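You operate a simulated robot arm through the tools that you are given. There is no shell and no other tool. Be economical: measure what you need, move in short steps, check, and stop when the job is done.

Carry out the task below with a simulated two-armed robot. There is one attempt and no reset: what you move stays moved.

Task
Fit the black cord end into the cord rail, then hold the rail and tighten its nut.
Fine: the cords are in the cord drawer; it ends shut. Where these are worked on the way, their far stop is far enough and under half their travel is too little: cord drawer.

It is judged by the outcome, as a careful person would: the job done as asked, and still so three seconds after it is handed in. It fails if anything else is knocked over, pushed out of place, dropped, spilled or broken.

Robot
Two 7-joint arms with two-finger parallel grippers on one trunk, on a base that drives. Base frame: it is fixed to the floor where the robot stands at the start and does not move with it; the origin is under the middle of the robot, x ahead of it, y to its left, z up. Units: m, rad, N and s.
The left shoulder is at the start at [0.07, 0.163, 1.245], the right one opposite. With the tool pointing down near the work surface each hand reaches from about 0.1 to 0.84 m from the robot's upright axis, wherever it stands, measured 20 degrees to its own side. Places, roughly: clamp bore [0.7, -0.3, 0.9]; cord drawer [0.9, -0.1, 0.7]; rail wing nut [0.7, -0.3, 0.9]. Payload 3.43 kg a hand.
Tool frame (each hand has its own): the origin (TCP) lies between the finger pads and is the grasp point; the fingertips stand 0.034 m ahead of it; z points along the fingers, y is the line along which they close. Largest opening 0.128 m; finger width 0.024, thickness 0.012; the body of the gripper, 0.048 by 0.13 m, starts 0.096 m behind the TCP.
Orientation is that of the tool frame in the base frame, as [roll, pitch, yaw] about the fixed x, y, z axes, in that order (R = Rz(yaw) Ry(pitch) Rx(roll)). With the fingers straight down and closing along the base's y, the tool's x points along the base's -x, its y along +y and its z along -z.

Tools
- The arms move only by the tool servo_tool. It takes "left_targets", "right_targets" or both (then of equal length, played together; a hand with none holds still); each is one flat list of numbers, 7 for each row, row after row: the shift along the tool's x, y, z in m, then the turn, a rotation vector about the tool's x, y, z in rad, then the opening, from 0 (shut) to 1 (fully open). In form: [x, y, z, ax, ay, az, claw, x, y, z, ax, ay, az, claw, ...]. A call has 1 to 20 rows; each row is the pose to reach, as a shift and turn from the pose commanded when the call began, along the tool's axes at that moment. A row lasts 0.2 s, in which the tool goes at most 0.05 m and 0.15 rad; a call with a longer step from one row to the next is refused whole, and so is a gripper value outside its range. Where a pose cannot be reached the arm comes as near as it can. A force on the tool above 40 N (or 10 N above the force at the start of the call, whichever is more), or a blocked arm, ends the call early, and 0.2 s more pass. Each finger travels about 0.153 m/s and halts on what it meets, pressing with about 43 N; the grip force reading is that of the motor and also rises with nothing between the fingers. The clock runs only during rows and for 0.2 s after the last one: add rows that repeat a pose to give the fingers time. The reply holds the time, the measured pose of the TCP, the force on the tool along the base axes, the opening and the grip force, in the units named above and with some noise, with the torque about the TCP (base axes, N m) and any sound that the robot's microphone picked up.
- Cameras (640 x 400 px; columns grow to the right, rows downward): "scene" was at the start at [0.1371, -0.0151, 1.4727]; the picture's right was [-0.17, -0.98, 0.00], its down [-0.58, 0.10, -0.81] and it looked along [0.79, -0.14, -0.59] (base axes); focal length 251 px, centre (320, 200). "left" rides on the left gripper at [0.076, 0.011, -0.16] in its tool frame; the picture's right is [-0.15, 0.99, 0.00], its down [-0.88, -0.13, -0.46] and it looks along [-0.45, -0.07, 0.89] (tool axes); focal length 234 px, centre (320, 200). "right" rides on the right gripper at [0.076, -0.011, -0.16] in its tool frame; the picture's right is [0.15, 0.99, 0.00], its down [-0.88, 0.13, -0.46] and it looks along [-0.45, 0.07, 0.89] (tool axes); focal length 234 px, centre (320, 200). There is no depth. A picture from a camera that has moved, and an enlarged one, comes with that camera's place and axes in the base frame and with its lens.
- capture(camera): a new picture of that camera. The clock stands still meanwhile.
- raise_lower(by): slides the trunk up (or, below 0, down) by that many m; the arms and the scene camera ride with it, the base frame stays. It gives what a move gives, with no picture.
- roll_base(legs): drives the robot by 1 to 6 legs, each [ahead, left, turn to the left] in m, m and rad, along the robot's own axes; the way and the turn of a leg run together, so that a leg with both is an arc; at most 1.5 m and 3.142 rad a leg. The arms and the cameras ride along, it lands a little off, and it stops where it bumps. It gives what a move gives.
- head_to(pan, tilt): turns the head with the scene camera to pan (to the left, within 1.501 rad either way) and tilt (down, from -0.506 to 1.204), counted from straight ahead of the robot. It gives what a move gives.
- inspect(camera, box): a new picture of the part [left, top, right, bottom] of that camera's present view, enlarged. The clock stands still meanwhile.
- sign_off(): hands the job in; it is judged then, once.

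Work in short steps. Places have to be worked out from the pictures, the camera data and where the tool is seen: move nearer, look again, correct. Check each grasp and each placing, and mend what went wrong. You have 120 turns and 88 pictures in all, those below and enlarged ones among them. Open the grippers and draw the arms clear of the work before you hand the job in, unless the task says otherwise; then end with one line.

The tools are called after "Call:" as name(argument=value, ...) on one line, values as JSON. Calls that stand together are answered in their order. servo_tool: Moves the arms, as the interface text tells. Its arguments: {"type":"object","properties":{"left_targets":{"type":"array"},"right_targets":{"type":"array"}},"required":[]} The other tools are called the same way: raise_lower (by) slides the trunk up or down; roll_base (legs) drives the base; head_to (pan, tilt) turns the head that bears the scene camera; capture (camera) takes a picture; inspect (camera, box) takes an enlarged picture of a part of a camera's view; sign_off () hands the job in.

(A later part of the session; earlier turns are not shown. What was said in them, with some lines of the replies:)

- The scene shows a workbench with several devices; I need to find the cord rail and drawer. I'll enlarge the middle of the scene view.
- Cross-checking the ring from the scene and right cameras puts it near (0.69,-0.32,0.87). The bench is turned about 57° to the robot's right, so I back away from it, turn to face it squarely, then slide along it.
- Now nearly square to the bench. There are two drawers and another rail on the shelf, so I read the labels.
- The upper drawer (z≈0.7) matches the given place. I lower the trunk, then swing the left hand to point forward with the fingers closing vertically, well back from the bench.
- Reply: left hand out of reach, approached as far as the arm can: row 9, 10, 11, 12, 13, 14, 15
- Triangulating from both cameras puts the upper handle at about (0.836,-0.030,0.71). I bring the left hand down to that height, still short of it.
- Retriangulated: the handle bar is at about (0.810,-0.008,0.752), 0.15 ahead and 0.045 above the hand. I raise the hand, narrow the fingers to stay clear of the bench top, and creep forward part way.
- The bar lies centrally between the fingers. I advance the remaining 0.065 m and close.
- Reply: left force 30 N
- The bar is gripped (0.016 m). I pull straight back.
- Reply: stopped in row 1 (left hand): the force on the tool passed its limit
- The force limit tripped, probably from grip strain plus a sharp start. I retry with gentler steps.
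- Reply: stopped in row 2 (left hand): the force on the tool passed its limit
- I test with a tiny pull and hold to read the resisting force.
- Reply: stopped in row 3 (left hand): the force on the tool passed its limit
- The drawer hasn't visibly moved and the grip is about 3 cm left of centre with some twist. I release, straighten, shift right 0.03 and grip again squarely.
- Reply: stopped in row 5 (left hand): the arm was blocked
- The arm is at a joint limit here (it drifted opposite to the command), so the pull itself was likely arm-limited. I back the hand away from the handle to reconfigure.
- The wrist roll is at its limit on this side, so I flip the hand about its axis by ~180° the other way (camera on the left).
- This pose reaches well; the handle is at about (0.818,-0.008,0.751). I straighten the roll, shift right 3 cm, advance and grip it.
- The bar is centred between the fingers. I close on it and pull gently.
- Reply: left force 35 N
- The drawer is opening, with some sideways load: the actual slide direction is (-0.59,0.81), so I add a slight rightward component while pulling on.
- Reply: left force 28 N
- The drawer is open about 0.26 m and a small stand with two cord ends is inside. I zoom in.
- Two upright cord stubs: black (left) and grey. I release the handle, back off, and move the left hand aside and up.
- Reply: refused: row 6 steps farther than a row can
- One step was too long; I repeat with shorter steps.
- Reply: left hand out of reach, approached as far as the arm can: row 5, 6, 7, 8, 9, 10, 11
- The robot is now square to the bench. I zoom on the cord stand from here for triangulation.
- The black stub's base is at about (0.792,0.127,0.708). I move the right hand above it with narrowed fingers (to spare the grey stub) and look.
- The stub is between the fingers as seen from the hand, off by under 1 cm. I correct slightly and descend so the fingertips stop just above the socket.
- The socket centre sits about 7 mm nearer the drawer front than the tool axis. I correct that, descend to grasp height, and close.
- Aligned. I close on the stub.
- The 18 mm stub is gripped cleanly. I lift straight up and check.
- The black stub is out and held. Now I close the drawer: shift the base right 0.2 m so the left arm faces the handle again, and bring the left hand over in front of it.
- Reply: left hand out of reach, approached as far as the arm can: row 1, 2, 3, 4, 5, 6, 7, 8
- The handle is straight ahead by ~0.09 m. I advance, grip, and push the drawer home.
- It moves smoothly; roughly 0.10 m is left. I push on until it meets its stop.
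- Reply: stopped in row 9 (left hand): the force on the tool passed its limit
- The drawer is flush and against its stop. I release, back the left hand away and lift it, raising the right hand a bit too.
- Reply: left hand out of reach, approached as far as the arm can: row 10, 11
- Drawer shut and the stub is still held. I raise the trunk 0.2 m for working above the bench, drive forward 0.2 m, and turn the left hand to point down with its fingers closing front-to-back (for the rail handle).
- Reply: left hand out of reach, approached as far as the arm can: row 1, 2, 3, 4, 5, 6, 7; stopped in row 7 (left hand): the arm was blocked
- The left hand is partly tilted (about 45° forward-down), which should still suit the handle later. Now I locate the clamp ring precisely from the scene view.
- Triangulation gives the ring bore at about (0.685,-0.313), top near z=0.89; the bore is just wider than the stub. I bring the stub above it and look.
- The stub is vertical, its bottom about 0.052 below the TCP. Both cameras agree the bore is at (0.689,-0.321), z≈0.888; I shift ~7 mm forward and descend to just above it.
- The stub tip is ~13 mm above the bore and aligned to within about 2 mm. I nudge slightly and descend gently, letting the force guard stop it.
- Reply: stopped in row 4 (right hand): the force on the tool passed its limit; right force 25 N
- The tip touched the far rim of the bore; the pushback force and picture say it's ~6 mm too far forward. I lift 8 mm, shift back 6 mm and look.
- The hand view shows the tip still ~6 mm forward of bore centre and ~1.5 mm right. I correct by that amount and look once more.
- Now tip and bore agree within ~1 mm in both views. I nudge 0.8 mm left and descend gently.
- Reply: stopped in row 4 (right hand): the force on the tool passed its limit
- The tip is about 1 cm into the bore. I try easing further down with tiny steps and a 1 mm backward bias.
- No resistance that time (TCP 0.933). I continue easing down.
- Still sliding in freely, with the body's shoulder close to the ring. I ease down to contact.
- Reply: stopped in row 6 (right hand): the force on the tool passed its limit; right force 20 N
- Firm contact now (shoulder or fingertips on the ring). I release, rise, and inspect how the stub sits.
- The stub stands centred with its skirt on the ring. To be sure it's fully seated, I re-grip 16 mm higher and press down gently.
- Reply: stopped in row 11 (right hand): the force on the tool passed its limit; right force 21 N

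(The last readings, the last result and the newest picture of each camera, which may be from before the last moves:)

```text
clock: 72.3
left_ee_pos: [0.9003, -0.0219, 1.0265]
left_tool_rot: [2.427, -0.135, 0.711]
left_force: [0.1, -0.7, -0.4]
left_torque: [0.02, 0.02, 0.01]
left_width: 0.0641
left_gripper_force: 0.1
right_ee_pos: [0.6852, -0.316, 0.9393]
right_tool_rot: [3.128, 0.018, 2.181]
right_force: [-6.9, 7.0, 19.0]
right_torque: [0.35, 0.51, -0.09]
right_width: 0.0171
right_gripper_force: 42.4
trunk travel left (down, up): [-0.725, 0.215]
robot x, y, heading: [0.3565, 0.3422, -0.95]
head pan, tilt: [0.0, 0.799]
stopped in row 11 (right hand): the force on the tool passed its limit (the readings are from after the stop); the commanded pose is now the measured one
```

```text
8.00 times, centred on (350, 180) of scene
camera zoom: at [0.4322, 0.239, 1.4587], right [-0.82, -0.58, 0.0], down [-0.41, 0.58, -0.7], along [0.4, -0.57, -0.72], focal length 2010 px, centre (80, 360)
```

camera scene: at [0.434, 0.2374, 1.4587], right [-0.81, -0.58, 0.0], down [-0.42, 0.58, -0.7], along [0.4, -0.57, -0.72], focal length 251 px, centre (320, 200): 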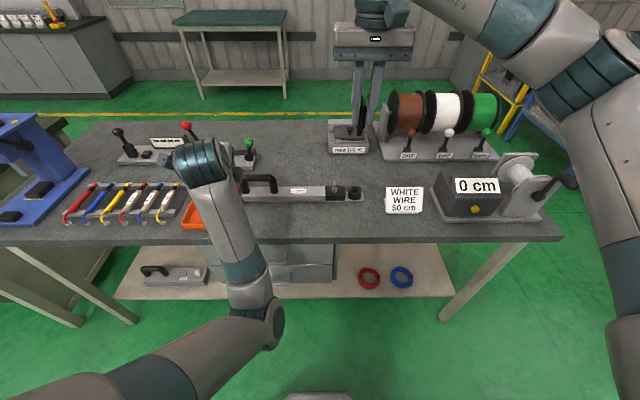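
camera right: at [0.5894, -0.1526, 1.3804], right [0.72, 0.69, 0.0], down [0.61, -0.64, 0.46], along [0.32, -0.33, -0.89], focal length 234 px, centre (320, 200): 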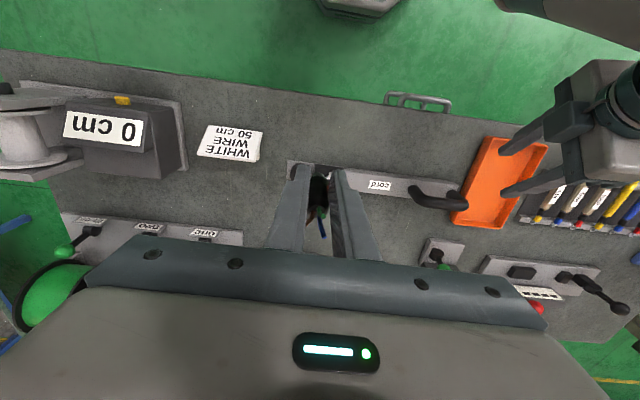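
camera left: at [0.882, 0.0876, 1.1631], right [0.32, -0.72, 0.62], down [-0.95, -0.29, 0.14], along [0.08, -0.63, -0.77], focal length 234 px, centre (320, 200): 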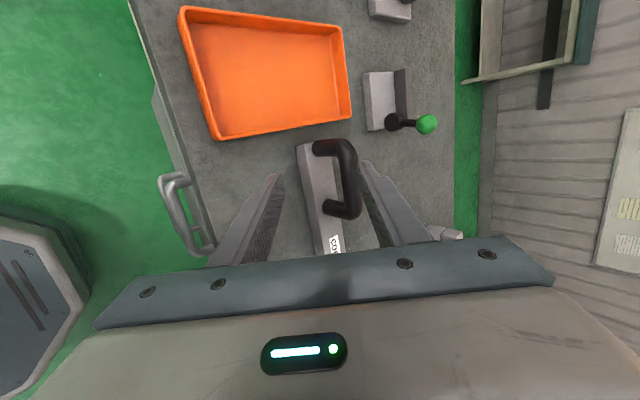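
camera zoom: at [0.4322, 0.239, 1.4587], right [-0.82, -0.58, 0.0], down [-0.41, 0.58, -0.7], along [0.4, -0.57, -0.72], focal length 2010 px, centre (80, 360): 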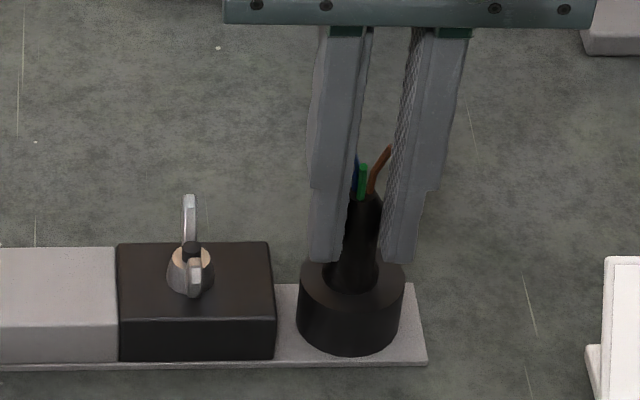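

The stub didn't budge when pressed at 19+ N, so it is fully seated. I release and raise the right hand, and bring the left hand toward the rail handle (estimated at (0.948,-0.148,0.928)).

Call:
servo_tool(right_targets=[0, 0, 0, 0, 0, 0, 0.2, 0, 0, 0, 0, 0, 0, 0.4, 0, 0, -0.03, 0, 0, 0, 0.4, 0, 0, -0.07, 0, 0, 0, 0.4, 0, 0, -0.11, 0, 0, 0, 0.4, 0, 0, -0.11, 0, 0, 0, 0.4], left_targets=[0, 0, 0, 0, 0, 0, 0.4, -0.015, 0.01, 0, 0, 0, 0, 0.4, -0.03, 0.02, 0.0, 0, 0, 0, 0.4, -0.045, 0.03, 0.02, 0, 0, 0, 0.4, -0.06, 0.033, 0.05, 0, 0, 0, 0.4, -0.06, 0.033, 0.08, 0, 0, 0, 0.4])

Call:
capture(camera="left")

Call:
capture(camera="scene")

```text
clock: 73.7
left_ee_pos: [0.911, -0.1161, 0.977]
left_tool_rot: [2.43, -0.134, 0.711]
left_force: [0.0, -0.3, -0.3]
left_torque: [0.0, 0.02, 0.01]
left_width: 0.0514
left_gripper_force: 0.2
right_ee_pos: [0.6858, -0.3143, 1.0437]
right_tool_rot: [3.13, 0.014, 2.179]
right_force: [0.9, -0.3, 0.2]
right_torque: [-0.03, 0.01, -0.04]
right_width: 0.051
right_gripper_force: 0.0
trunk travel left (down, up): [-0.725, 0.215]
robot x, y, heading: [0.3577, 0.3436, -0.952]
head pan, tilt: [0.0, 0.799]
```

```text
25 pictures are left
camera left: at [0.8928, -0.0066, 1.1148], right [0.32, -0.72, 0.62], down [-0.95, -0.29, 0.14], along [0.08, -0.63, -0.77], focal length 234 px, centre (320, 200)
```

left: 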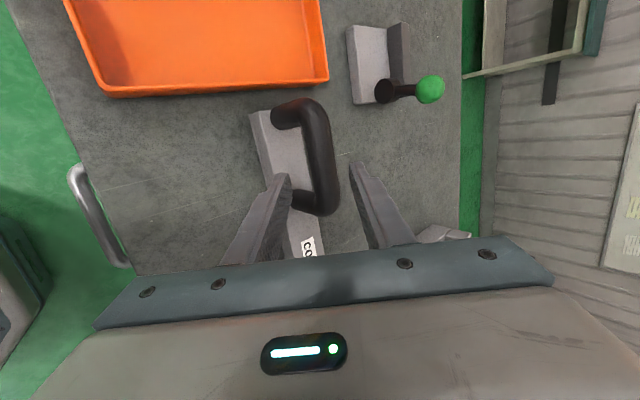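

```text
24 pictures are left
camera scene: at [0.4354, 0.2363, 1.4585], right [-0.82, -0.58, 0.0], down [-0.42, 0.58, -0.7], along [0.4, -0.57, -0.72], focal length 251 px, centre (320, 200)
```

scene: 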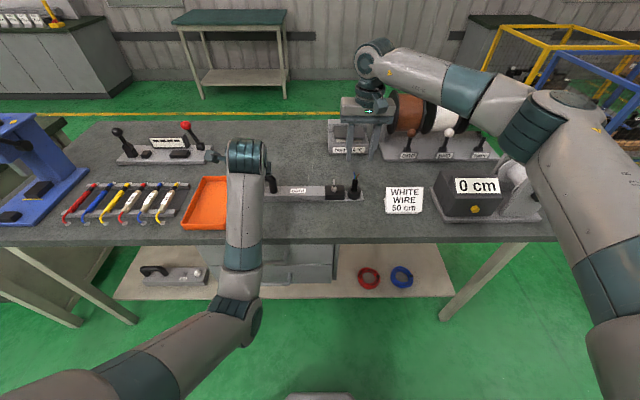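

The bar lies centred between the left fingers, ~0.07 m ahead. I advance 0.055 m and close on it.

Call:
servo_tool(left_targets=[0.004, 0.002, 0.02, 0, 0, 0, 0.4, 0.006, 0.003, 0.04, 0, 0, 0, 0.4, 0.006, 0.003, 0.057, 0, 0, 0, 0.4, 0.006, 0.003, 0.057, 0, 0, 0, 0.2, 0.006, 0.003, 0.057, 0, 0, 0, 0, 0.006, 0.003, 0.057, 0, 0, 0, 0, 0.006, 0.003, 0.057, 0, 0, 0, 0])

Call:
capture(camera="left")

```text
clock: 75.3
left_ee_pos: [0.9451, -0.1404, 0.9396]
left_tool_rot: [2.431, -0.132, 0.711]
left_force: [0.2, -1.3, 1.0]
left_torque: [-0.68, 0.81, 0.57]
left_width: 0.0255
left_gripper_force: 43.0
right_ee_pos: [0.685, -0.3159, 1.0445]
right_tool_rot: [3.13, 0.017, 2.182]
right_force: [-0.4, -0.2, 0.1]
right_torque: [-0.03, 0.04, -0.01]
right_width: 0.0513
right_gripper_force: 0.1
trunk travel left (down, up): [-0.725, 0.215]
robot x, y, heading: [0.358, 0.3427, -0.951]
head pan, tilt: [0.0, 0.799]
```

```text
23 pictures are left
camera left: at [0.9264, -0.0291, 1.0762], right [0.31, -0.72, 0.62], down [-0.95, -0.29, 0.14], along [0.08, -0.63, -0.77], focal length 234 px, centre (320, 200)
```

left: 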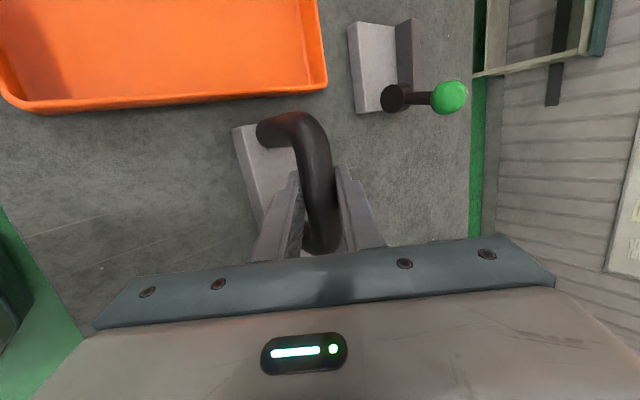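

The rail is held by the handle (bar 25 mm). Now I move the right hand 6 cm left over the wing nut, level it, and descend to just above.

Call:
servo_tool(right_targets=[0, 0.02, 0, 0.0116, 0.017, 0, 0.35, 0, 0.04, 0, 0.0116, 0.017, 0, 0.35, 0, 0.06, 0, 0.0116, 0.017, 0, 0.35, 0, 0.06, 0.03, 0.0116, 0.017, 0, 0.35, 0, 0.06, 0.06, 0.0116, 0.017, 0, 0.35, 0, 0.06, 0.075, 0.0116, 0.017, 0, 0.35, 0, 0.06, 0.075, 0.0116, 0.017, 0, 0.35])

Call:
inspect(camera="right", box=[240, 110, 400, 210])

Call:
inspect(camera="scene", box=[300, 155, 380, 205])

```text
clock: 76.9
left_ee_pos: [0.9447, -0.1381, 0.9389]
left_tool_rot: [2.432, -0.136, 0.711]
left_force: [1.2, -0.1, 0.8]
left_torque: [-0.71, 0.8, 0.42]
left_width: 0.0255
left_gripper_force: 42.6
right_ee_pos: [0.7361, -0.2824, 0.9703]
right_tool_rot: [3.141, -0.002, 2.182]
right_force: [-0.2, -0.2, 0.3]
right_torque: [0.02, 0.0, 0.06]
right_width: 0.0445
right_gripper_force: 0.1
trunk travel left (down, up): [-0.725, 0.215]
robot x, y, heading: [0.3597, 0.3459, -0.951]
head pan, tilt: [0.0, 0.799]
```

```text
4.00 times, centred on (320, 160) of right
camera zoom: at [0.6822, -0.2268, 1.131], right [0.73, 0.69, 0.0], down [0.61, -0.65, 0.45], along [0.31, -0.33, -0.89], focal length 937 px, centre (320, 360)
```

zoom: 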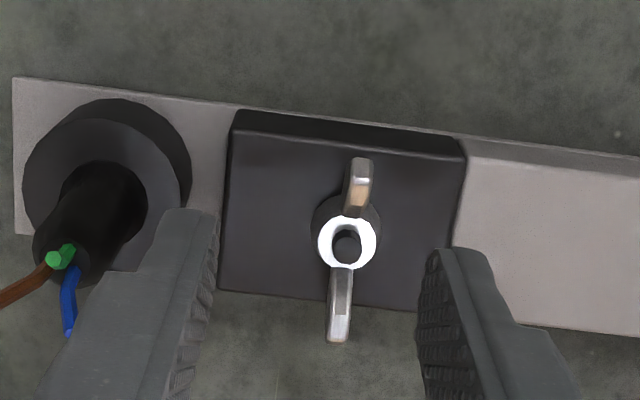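

```text
8.00 times, centred on (340, 180) of scene
camera zoom: at [0.4342, 0.2369, 1.4586], right [-0.82, -0.58, 0.0], down [-0.42, 0.58, -0.7], along [0.4, -0.57, -0.72], focal length 2010 px, centre (160, 360)
```

zoom: 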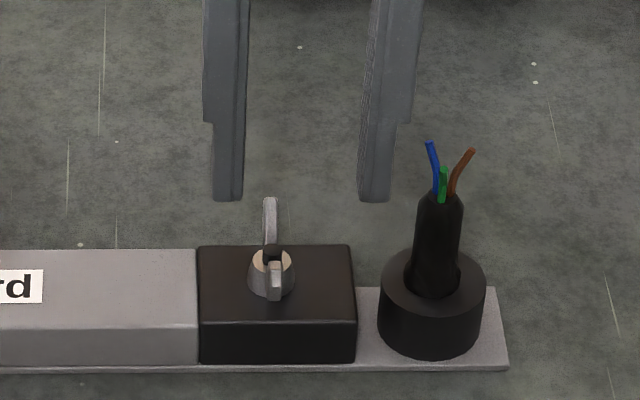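

The nut is ~9 mm left of the hand's centre; its wings run front-to-back, matching the pads. I correct, descend and close on the wings.

Call:
servo_tool(right_targets=[-0.0015, 0.009, 0.005, 0, 0, 0, 0.35, -0.0015, 0.009, 0.02, 0, 0, 0, 0.35, -0.0015, 0.009, 0.033, 0, 0, 0, 0.35, -0.0015, 0.009, 0.04, 0, 0, 0, 0.35])

Call:
inspect(camera="scene", box=[300, 155, 380, 205])

```text
clock: 77.9
left_ee_pos: [0.945, -0.1389, 0.9383]
left_tool_rot: [2.431, -0.134, 0.712]
left_force: [1.3, -1.7, 1.0]
left_torque: [-0.62, 0.7, 0.51]
left_width: 0.0251
left_gripper_force: 42.8
right_ee_pos: [0.7429, -0.2786, 0.931]
right_tool_rot: [-3.141, 0.001, 2.182]
right_force: [0.0, 0.8, -0.1]
right_torque: [-0.01, 0.01, -0.01]
right_width: 0.0447
right_gripper_force: 0.0
trunk travel left (down, up): [-0.725, 0.215]
robot x, y, heading: [0.358, 0.3466, -0.954]
head pan, tilt: [0.0, 0.799]
```

```text
8.00 times, centred on (340, 180) of scene
camera zoom: at [0.4342, 0.2367, 1.4586], right [-0.82, -0.58, 0.0], down [-0.42, 0.58, -0.7], along [0.4, -0.57, -0.72], focal length 2010 px, centre (160, 360)
```

zoom: 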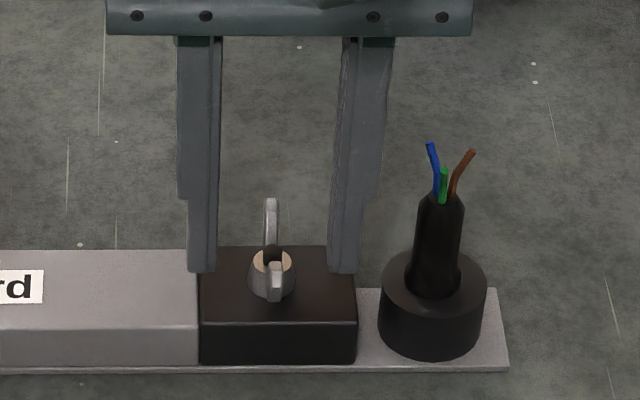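

Fingers straddle the nut symmetrically. I lower 3 mm more and close.

Call:
servo_tool(right_targets=[0, 0, 0.003, 0, 0, 0, 0.35, 0, 0, 0.003, 0, 0, 0, 0.15, 0, 0, 0.003, 0, 0, 0, 0.05, 0, 0, 0.003, 0, 0, 0, 0, 0, 0, 0.003, 0, 0, 0, 0])

Call:
inspect(camera="right", box=[240, 120, 400, 220])

```text
clock: 79.1
left_ee_pos: [0.9452, -0.139, 0.9391]
left_tool_rot: [2.431, -0.134, 0.71]
left_force: [4.3, 0.1, -0.6]
left_torque: [-0.44, 0.6, 0.66]
left_width: 0.0254
left_gripper_force: 43.1
right_ee_pos: [0.7424, -0.2786, 0.9284]
right_tool_rot: [-3.141, -0.003, 2.179]
right_force: [-3.1, -1.6, 0.7]
right_torque: [-0.1, 0.07, -0.01]
right_width: 0.0055
right_gripper_force: 39.3
trunk travel left (down, up): [-0.725, 0.215]
robot x, y, heading: [0.3534, 0.3413, -0.956]
head pan, tilt: [0.0, 0.799]
```

```text
4.00 times, centred on (320, 170) of right
camera zoom: at [0.6902, -0.2232, 1.0883], right [0.73, 0.69, 0.0], down [0.61, -0.65, 0.45], along [0.31, -0.33, -0.89], focal length 937 px, centre (320, 320)
```

zoom: 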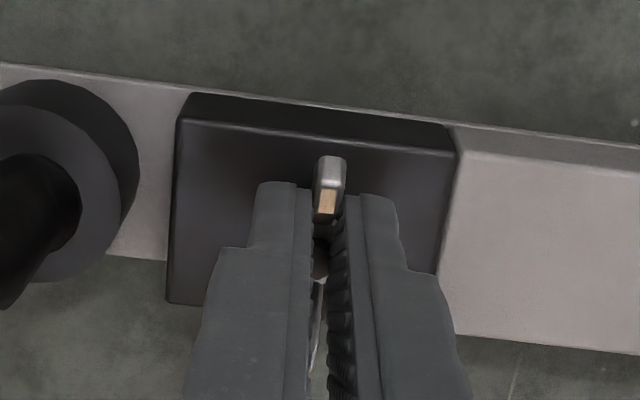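

The wings are gripped (5.5 mm). I turn clockwise (seen from above) about the tool axis in small steps.

Call:
servo_tool(right_targets=[0, 0, 0, 0, 0, 0.1, 0, 0, 0, 0, 0, 0, 0.2, 0, 0, 0, 0, 0, 0, 0.3, 0, 0, 0, 0, 0, 0, 0.4, 0, 0, 0, 0, 0, 0, 0.5, 0, 0, 0, 0, 0, 0, 0.6, 0, 0, 0, 0, 0, 0, 0.7, 0, 0, 0, 0, 0, 0, 0.8, 0])

```text
clock: 80.9
left_ee_pos: [0.9438, -0.1393, 0.9388]
left_tool_rot: [2.43, -0.133, 0.709]
left_force: [-12.4, -9.2, 0.3]
left_torque: [-0.63, 0.82, 0.08]
left_width: 0.0253
left_gripper_force: 42.9
right_ee_pos: [0.7449, -0.2775, 0.9281]
right_tool_rot: [3.139, -0.002, 1.381]
right_force: [12.3, 8.6, -0.8]
right_torque: [0.31, -0.48, 0.16]
right_width: 0.0054
right_gripper_force: 39.6
trunk travel left (down, up): [-0.725, 0.215]
robot x, y, heading: [0.3555, 0.3373, -0.956]
head pan, tilt: [0.0, 0.799]
```

Turned 0.8 rad with ~15 N side load from slight off-centre; I shift ~2 mm left to relieve it and continue turning.

Call:
servo_tool(right_targets=[0.0015, 0.0014, 0, 0, 0, 0.1, 0, 0.0015, 0.0014, 0, 0, 0, 0.2, 0, 0.0015, 0.0014, 0, 0, 0, 0.3, 0, 0.0015, 0.0014, 0, 0, 0, 0.4, 0, 0.0015, 0.0014, 0, 0, 0, 0.5, 0, 0.0015, 0.0014, 0, 0, 0, 0.6, 0, 0.0015, 0.0014, 0, 0, 0, 0.7, 0])

Call:
inspect(camera="scene", box=[280, 145, 380, 207])

```text
clock: 82.5
left_ee_pos: [0.9447, -0.1397, 0.9383]
left_tool_rot: [2.431, -0.131, 0.708]
left_force: [-22.7, -14.3, 2.6]
left_torque: [-0.38, 0.55, -0.3]
left_width: 0.0251
left_gripper_force: 42.9
right_ee_pos: [0.7455, -0.2765, 0.9287]
right_tool_rot: [-3.139, -0.003, 0.679]
right_force: [23.5, 14.8, 0.2]
right_torque: [0.23, -0.45, 0.12]
right_width: 0.0056
right_gripper_force: 39.9
trunk travel left (down, up): [-0.725, 0.215]
robot x, y, heading: [0.3587, 0.3418, -0.953]
head pan, tilt: [0.0, 0.799]
```

```text
6.40 times, centred on (330, 176) of scene
camera zoom: at [0.4341, 0.2367, 1.4586], right [-0.82, -0.58, 0.0], down [-0.42, 0.58, -0.7], along [0.4, -0.57, -0.72], focal length 1608 px, centre (256, 354)
```

zoom: 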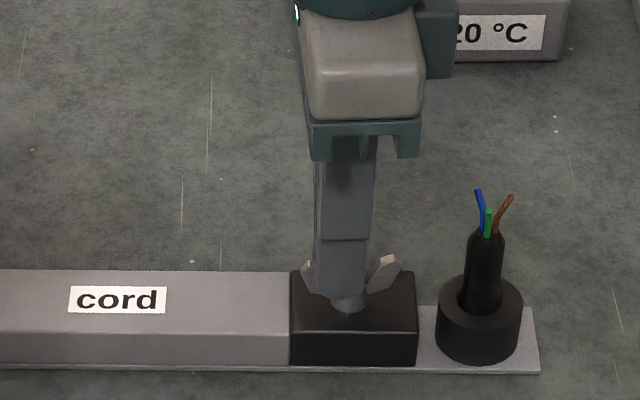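

A quarter turn done; wings now along the rail, still low torque. I relieve the side load by 3 mm and keep turning to see how far the wrist and nut go.

Call:
servo_tool(right_targets=[0.003, 0, 0, 0, 0, 0.05, 0, 0.003, 0, 0, 0, 0, 0.15, 0, 0.003, 0, 0, 0, 0, 0.25, 0, 0.003, 0, 0, 0, 0, 0.35, 0, 0.003, 0, 0, 0, 0, 0.45, 0, 0.003, 0, 0, 0, 0, 0.55, 0, 0.003, 0, 0, 0, 0, 0.65, 0, 0.003, 0, 0, 0, 0, 0.75, 0])

```text
clock: 84.3
left_ee_pos: [0.9455, -0.1383, 0.9397]
left_tool_rot: [2.431, -0.134, 0.711]
left_force: [-10.2, 0.5, 0.7]
left_torque: [-0.21, 0.41, -1.22]
left_width: 0.0251
left_gripper_force: 43.3
right_ee_pos: [0.7473, -0.2764, 0.9278]
right_tool_rot: [3.141, 0.001, -0.072]
right_force: [9.4, -1.1, 0.2]
right_torque: [-0.08, -0.13, 0.05]
right_width: 0.0055
right_gripper_force: 39.4
trunk travel left (down, up): [-0.725, 0.215]
robot x, y, heading: [0.3542, 0.3457, -0.957]
head pan, tilt: [0.0, 0.799]
```

2.25 rad so far and the wrist still follows. I keep going.

Call:
servo_tool(right_targets=[0, 0, 0, 0, 0, 0.1, 0, 0, 0, 0, 0, 0, 0.2, 0, 0, 0, 0, 0, 0, 0.3, 0, 0, 0, 0, 0, 0, 0.4, 0, 0, 0, 0, 0, 0, 0.5, 0, 0, 0, 0, 0, 0, 0.6, 0, 0, 0, 0, 0, 0, 0.7, 0, 0, 0, 0, 0, 0, 0.8, 0])

```text
clock: 86.1
left_ee_pos: [0.9467, -0.1382, 0.9403]
left_tool_rot: [2.432, -0.136, 0.715]
left_force: [15.7, 15.1, -0.1]
left_torque: [0.12, -0.08, -1.02]
left_width: 0.0252
left_gripper_force: 43.2
right_ee_pos: [0.7453, -0.2766, 0.9275]
right_tool_rot: [3.138, 0.002, -0.872]
right_force: [-16.6, -19.8, 4.9]
right_torque: [-0.84, 0.62, 0.17]
right_width: 0.0059
right_gripper_force: 40.4
trunk travel left (down, up): [-0.725, 0.215]
robot x, y, heading: [0.3569, 0.3393, -0.947]
head pan, tilt: [0.0, 0.799]
```

3.05 rad so far. I relieve the side load (3 mm right) and continue.

Call:
servo_tool(right_targets=[0, 0.003, 0, 0, 0, 0.05, 0, 0, 0.003, 0, 0, 0, 0.15, 0, 0, 0.003, 0, 0, 0, 0.25, 0, 0, 0.003, 0, 0, 0, 0.35, 0, 0, 0.003, 0, 0, 0, 0.45, 0, 0, 0.003, 0, 0, 0, 0.55, 0, 0, 0.003, 0, 0, 0, 0.65, 0])

Call:
inspect(camera="scene", box=[280, 145, 380, 207])

```text
clock: 87.7
left_ee_pos: [0.9452, -0.139, 0.9393]
left_tool_rot: [2.429, -0.135, 0.712]
left_force: [17.8, 9.4, -0.2]
left_torque: [0.45, -0.87, -0.43]
left_width: 0.0254
left_gripper_force: 43.5
right_ee_pos: [0.7457, -0.2764, 0.928]
right_tool_rot: [3.141, 0.002, -1.521]
right_force: [-15.2, -11.1, 4.7]
right_torque: [-0.79, 0.96, 1.11]
right_width: 0.0094
right_gripper_force: 42.8
trunk travel left (down, up): [-0.725, 0.215]
robot x, y, heading: [0.357, 0.3423, -0.954]
head pan, tilt: [0.0, 0.799]
```

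```text
6.40 times, centred on (330, 176) of scene
camera zoom: at [0.4342, 0.2371, 1.4587], right [-0.82, -0.58, 0.0], down [-0.42, 0.58, -0.7], along [0.4, -0.57, -0.72], focal length 1608 px, centre (256, 354)
```

zoom: 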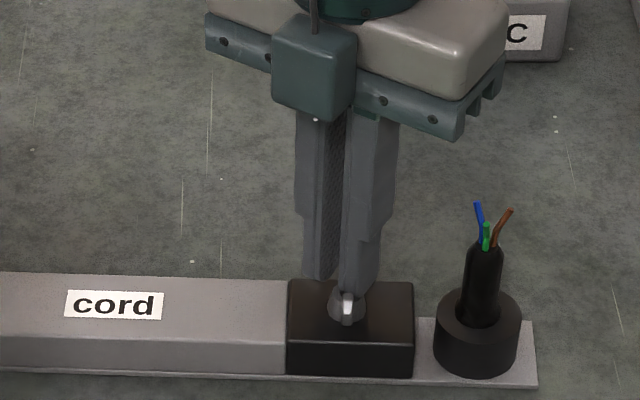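

Torque rose to 1.1 N·m and the fingers began slipping over the wings – the nut seems to have tightened at about half a turn. I release, rotate back 0.65 rad, and re-grip to check it firmly.

Call:
servo_tool(right_targets=[0, 0, 0, 0, 0, 0, 0.15, 0, 0, 0, 0, 0, 0, 0.3, 0, 0, 0, 0, 0, -0.13, 0.3, 0, 0, 0, 0, 0, -0.26, 0.3, 0, 0, 0, 0, 0, -0.39, 0.3, 0, 0, 0, 0, 0, -0.52, 0.3, 0, 0, 0, 0, 0, -0.65, 0.3, 0, 0, 0, 0, 0, -0.65, 0.3])

Call:
inspect(camera="scene", box=[300, 155, 380, 205])

```text
clock: 89.5
left_ee_pos: [0.9463, -0.1403, 0.9394]
left_tool_rot: [2.43, -0.133, 0.711]
left_force: [0.1, -2.3, 1.5]
left_torque: [0.21, -0.74, -0.1]
left_width: 0.0252
left_gripper_force: 43.3
right_ee_pos: [0.7449, -0.2763, 0.9285]
right_tool_rot: [-3.139, 0.002, -0.867]
right_force: [0.5, -0.5, -0.4]
right_torque: [0.01, 0.01, -0.01]
right_width: 0.0382
right_gripper_force: 0.0
trunk travel left (down, up): [-0.725, 0.215]
robot x, y, heading: [0.3572, 0.3432, -0.952]
head pan, tilt: [0.0, 0.799]
```

```text
8.00 times, centred on (340, 180) of scene
camera zoom: at [0.4337, 0.2365, 1.4587], right [-0.82, -0.58, 0.0], down [-0.41, 0.58, -0.7], along [0.4, -0.57, -0.72], focal length 2010 px, centre (160, 360)
```

zoom: 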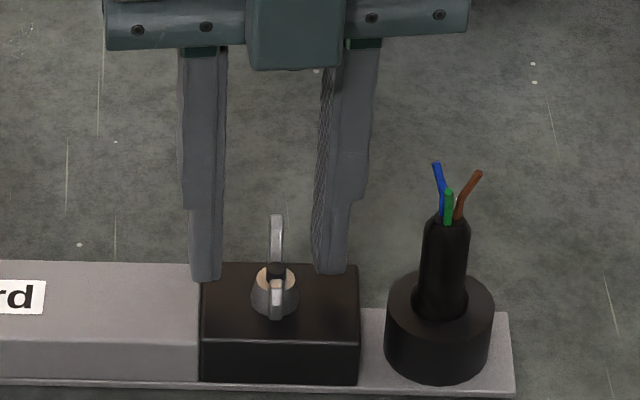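

The nut's wings are aligned front-to-back again (≈half turn made), and the rail crept about 1 cm toward me. I recentre on the nut, re-grip and apply a firm final turn, watching torque.

Call:
servo_tool(right_targets=[-0.005, 0.001, 0, 0, 0, 0, 0.3, -0.009, 0.002, 0, 0, 0, 0, 0.3, -0.009, 0.002, 0, 0, 0, 0, 0.1, -0.009, 0.002, 0, 0, 0, 0, 0, -0.009, 0.002, 0, 0, 0, 0, 0, -0.009, 0.002, 0, 0, 0, 0.06, 0, -0.009, 0.002, 0, 0, 0, 0.12, 0])

```text
clock: 91.1
left_ee_pos: [0.9462, -0.1393, 0.9394]
left_tool_rot: [2.431, -0.134, 0.713]
left_force: [3.7, 6.1, 3.4]
left_torque: [0.33, -0.45, -0.44]
left_width: 0.0253
left_gripper_force: 43.1
right_ee_pos: [0.7386, -0.2716, 0.9278]
right_tool_rot: [-3.141, 0.002, -0.992]
right_force: [-3.9, -4.8, -0.6]
right_torque: [-0.13, 0.16, -0.02]
right_width: 0.0055
right_gripper_force: 39.5
trunk travel left (down, up): [-0.725, 0.215]
robot x, y, heading: [0.3518, 0.3487, -0.946]
head pan, tilt: [0.0, 0.799]
```

It followed with little torque, well centred now. I continue turning in small steps.

Call:
servo_tool(right_targets=[0, 0, 0, 0, 0, 0.1, 0, 0, 0, 0, 0, 0, 0.2, 0, 0, 0, 0, 0, 0, 0.3, 0, 0, 0, 0, 0, 0, 0.4, 0, 0, 0, 0, 0, 0, 0.5, 0])

Call:
inspect(camera="scene", box=[280, 145, 380, 207])

```text
clock: 92.3
left_ee_pos: [0.9453, -0.1387, 0.9388]
left_tool_rot: [2.428, -0.135, 0.713]
left_force: [10.2, 5.6, 3.5]
left_torque: [0.03, 0.1, -1.44]
left_width: 0.0253
left_gripper_force: 43.2
right_ee_pos: [0.738, -0.2724, 0.9278]
right_tool_rot: [3.14, 0.002, -1.49]
right_force: [-9.3, -5.0, -1.7]
right_torque: [-0.31, 0.33, 1.74]
right_width: 0.017
right_gripper_force: 43.2
trunk travel left (down, up): [-0.725, 0.215]
robot x, y, heading: [0.3555, 0.3425, -0.952]
head pan, tilt: [0.0, 0.799]
```

```text
6.40 times, centred on (330, 176) of scene
camera zoom: at [0.434, 0.2365, 1.4586], right [-0.82, -0.58, 0.0], down [-0.42, 0.58, -0.7], along [0.4, -0.57, -0.72], focal length 1608 px, centre (256, 354)
```

zoom: 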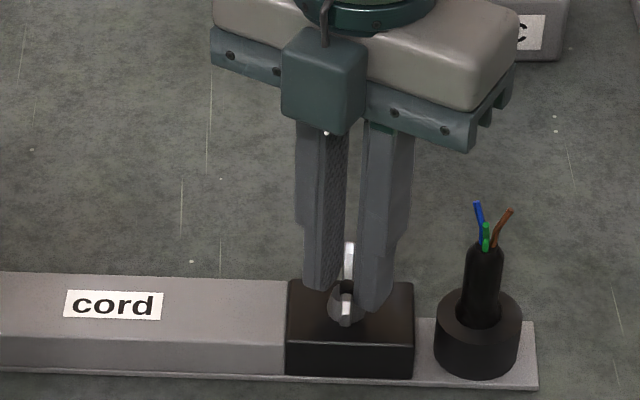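

The nut now resists 1.7 N·m without turning: it is at its tight end. I open and lift the right hand straight up.

Call:
servo_tool(right_targets=[0, 0, 0, 0, 0, 0, 0.2, 0, 0, 0, 0, 0, 0, 0.4, 0, 0, 0, 0, 0, 0, 0.4, 0, 0, -0.03, 0, 0, 0, 0.4, 0, 0, -0.07, 0, 0, 0, 0.4, 0, 0, -0.11, 0, 0, 0, 0.4, 0, 0, -0.15, 0, 0, 0, 0.4, 0, 0, -0.19, 0, 0, 0, 0.4])

Call:
inspect(camera="scene", box=[220, 145, 380, 245])

```text
clock: 94.1
left_ee_pos: [0.9448, -0.1373, 0.9391]
left_tool_rot: [2.428, -0.134, 0.712]
left_force: [-2.3, 0.2, 2.5]
left_torque: [0.48, -0.53, 0.03]
left_width: 0.0254
left_gripper_force: 43.1
right_ee_pos: [0.7376, -0.2713, 1.119]
right_tool_rot: [3.141, 0.003, -1.49]
right_force: [0.1, 0.4, -1.0]
right_torque: [-0.03, 0.02, -0.01]
right_width: 0.0512
right_gripper_force: 0.0
trunk travel left (down, up): [-0.725, 0.215]
robot x, y, heading: [0.3567, 0.3407, -0.954]
head pan, tilt: [0.0, 0.799]
```

```text
4.00 times, centred on (300, 195) of scene
camera zoom: at [0.4335, 0.2375, 1.4586], right [-0.82, -0.58, 0.0], down [-0.41, 0.58, -0.7], along [0.4, -0.57, -0.72], focal length 1005 px, centre (400, 220)
```

zoom: 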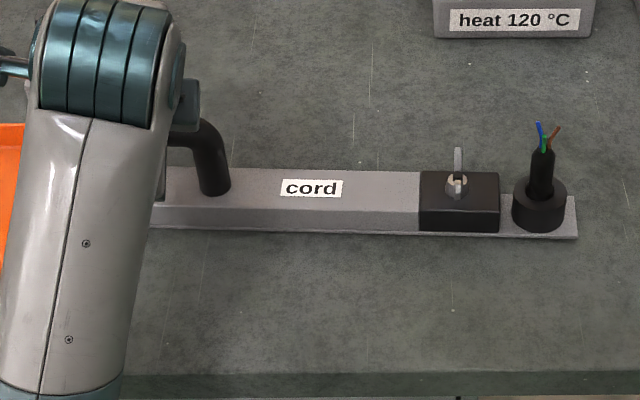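

Nut tight, cord standing in its bore. I open the left hand and back it out along its approach line.

Call:
servo_tool(left_targets=[0, 0, 0, 0, 0, 0, 0.3, 0, 0, 0, 0, 0, 0, 0.4, 0, 0, 0, 0, 0, 0, 0.4, 0, 0, -0.02, 0, 0, 0, 0.4, 0, 0, -0.05, 0, 0, 0, 0.4, 0, 0, -0.08, 0, 0, 0, 0.4, 0, 0, -0.12, 0, 0, 0, 0.4, 0, 0, -0.16, 0, 0, 0, 0.4])

Call:
capture(camera="left")

```text
clock: 96.1
left_ee_pos: [0.9021, -0.0465, 1.0544]
left_tool_rot: [2.427, -0.206, 0.763]
left_force: [-0.3, 0.0, -0.2]
left_torque: [0.01, -0.01, -0.01]
left_width: 0.0513
left_gripper_force: 0.0
right_ee_pos: [0.7409, -0.2705, 1.119]
right_tool_rot: [3.141, 0.002, -1.489]
right_force: [0.7, 0.2, 0.3]
right_torque: [-0.05, 0.05, 0.01]
right_width: 0.0512
right_gripper_force: 0.0
trunk travel left (down, up): [-0.725, 0.215]
robot x, y, heading: [0.359, 0.3464, -0.954]
head pan, tilt: [0.0, 0.799]
stopped in row 8 (left hand): the arm was blocked; the commanded pose is now the measured one
```

```text
13 pictures are left
camera left: at [0.8696, 0.0559, 1.1944], right [0.32, -0.73, 0.61], down [-0.94, -0.34, 0.07], along [0.16, -0.59, -0.79], focal length 234 px, centre (320, 200)
```

left: 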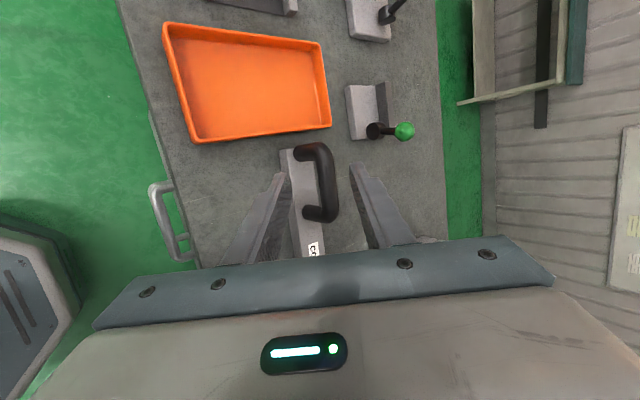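

Both hands are clear of the rail. I back the base away 0.25 m and take a final look.

Call:
roll_base(legs=[[-0.25, 0, 0]])

Call:
capture(camera="scene")

Call:
inspect(camera="scene", box=[220, 120, 380, 220])

```text
clock: 97.9
left_ee_pos: [0.7542, 0.1543, 1.0529]
left_tool_rot: [2.426, -0.208, 0.761]
left_force: [-0.3, 0.1, -0.4]
left_torque: [-0.01, 0.0, -0.02]
left_width: 0.0513
left_gripper_force: 0.0
right_ee_pos: [0.5924, -0.0684, 1.1174]
right_tool_rot: [3.141, 0.002, -1.488]
right_force: [0.0, -0.3, 1.0]
right_torque: [0.01, 0.01, 0.04]
right_width: 0.0512
right_gripper_force: 0.0
trunk travel left (down, up): [-0.725, 0.215]
robot x, y, heading: [0.2154, 0.5489, -0.955]
head pan, tilt: [0.0, 0.799]
```

```text
12 pictures are left
camera scene: at [0.2893, 0.4397, 1.4585], right [-0.82, -0.58, 0.0], down [-0.41, 0.59, -0.7], along [0.4, -0.57, -0.72], focal length 251 px, centre (320, 200)
```

scene: 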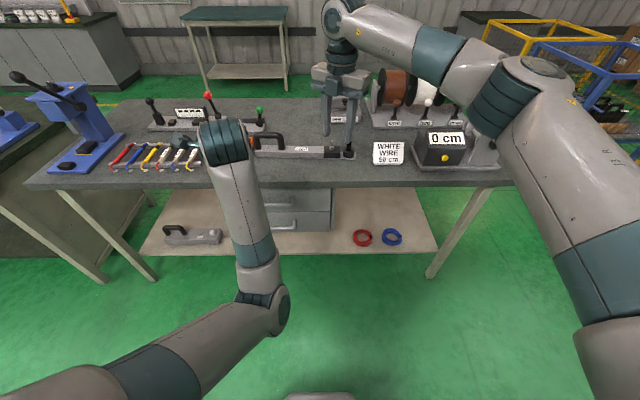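

```text
4.00 times, centred on (300, 170) of scene
camera zoom: at [0.2893, 0.4397, 1.4585], right [-0.82, -0.58, 0.0], down [-0.41, 0.59, -0.7], along [0.4, -0.57, -0.72], focal length 1005 px, centre (400, 320)
```

zoom: 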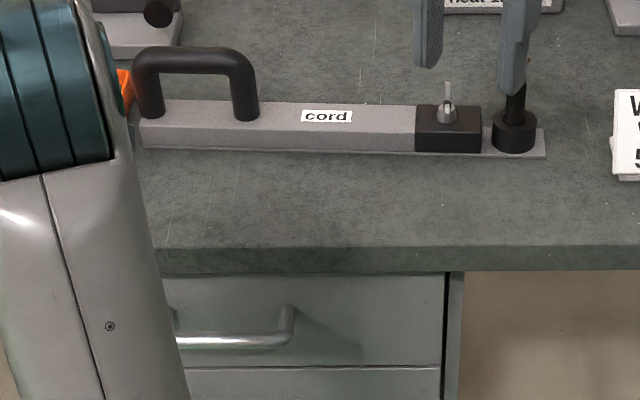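

The cord stands in its bore, the nut is tight, the drawer is shut, the hands are open and clear, and nothing else looks disturbed. I hand the job in.

Call:
sign_off()

```text
The job is handed in.
```

The black cord end is fully seated in the cord rail, and the wing nut is tight: about half a turn, until it stopped turning under firm torque, with the rail held by its handle. The rail crept about 1 cm toward the robot during tightening. The cord drawer is shut, and both hands are open and clear.
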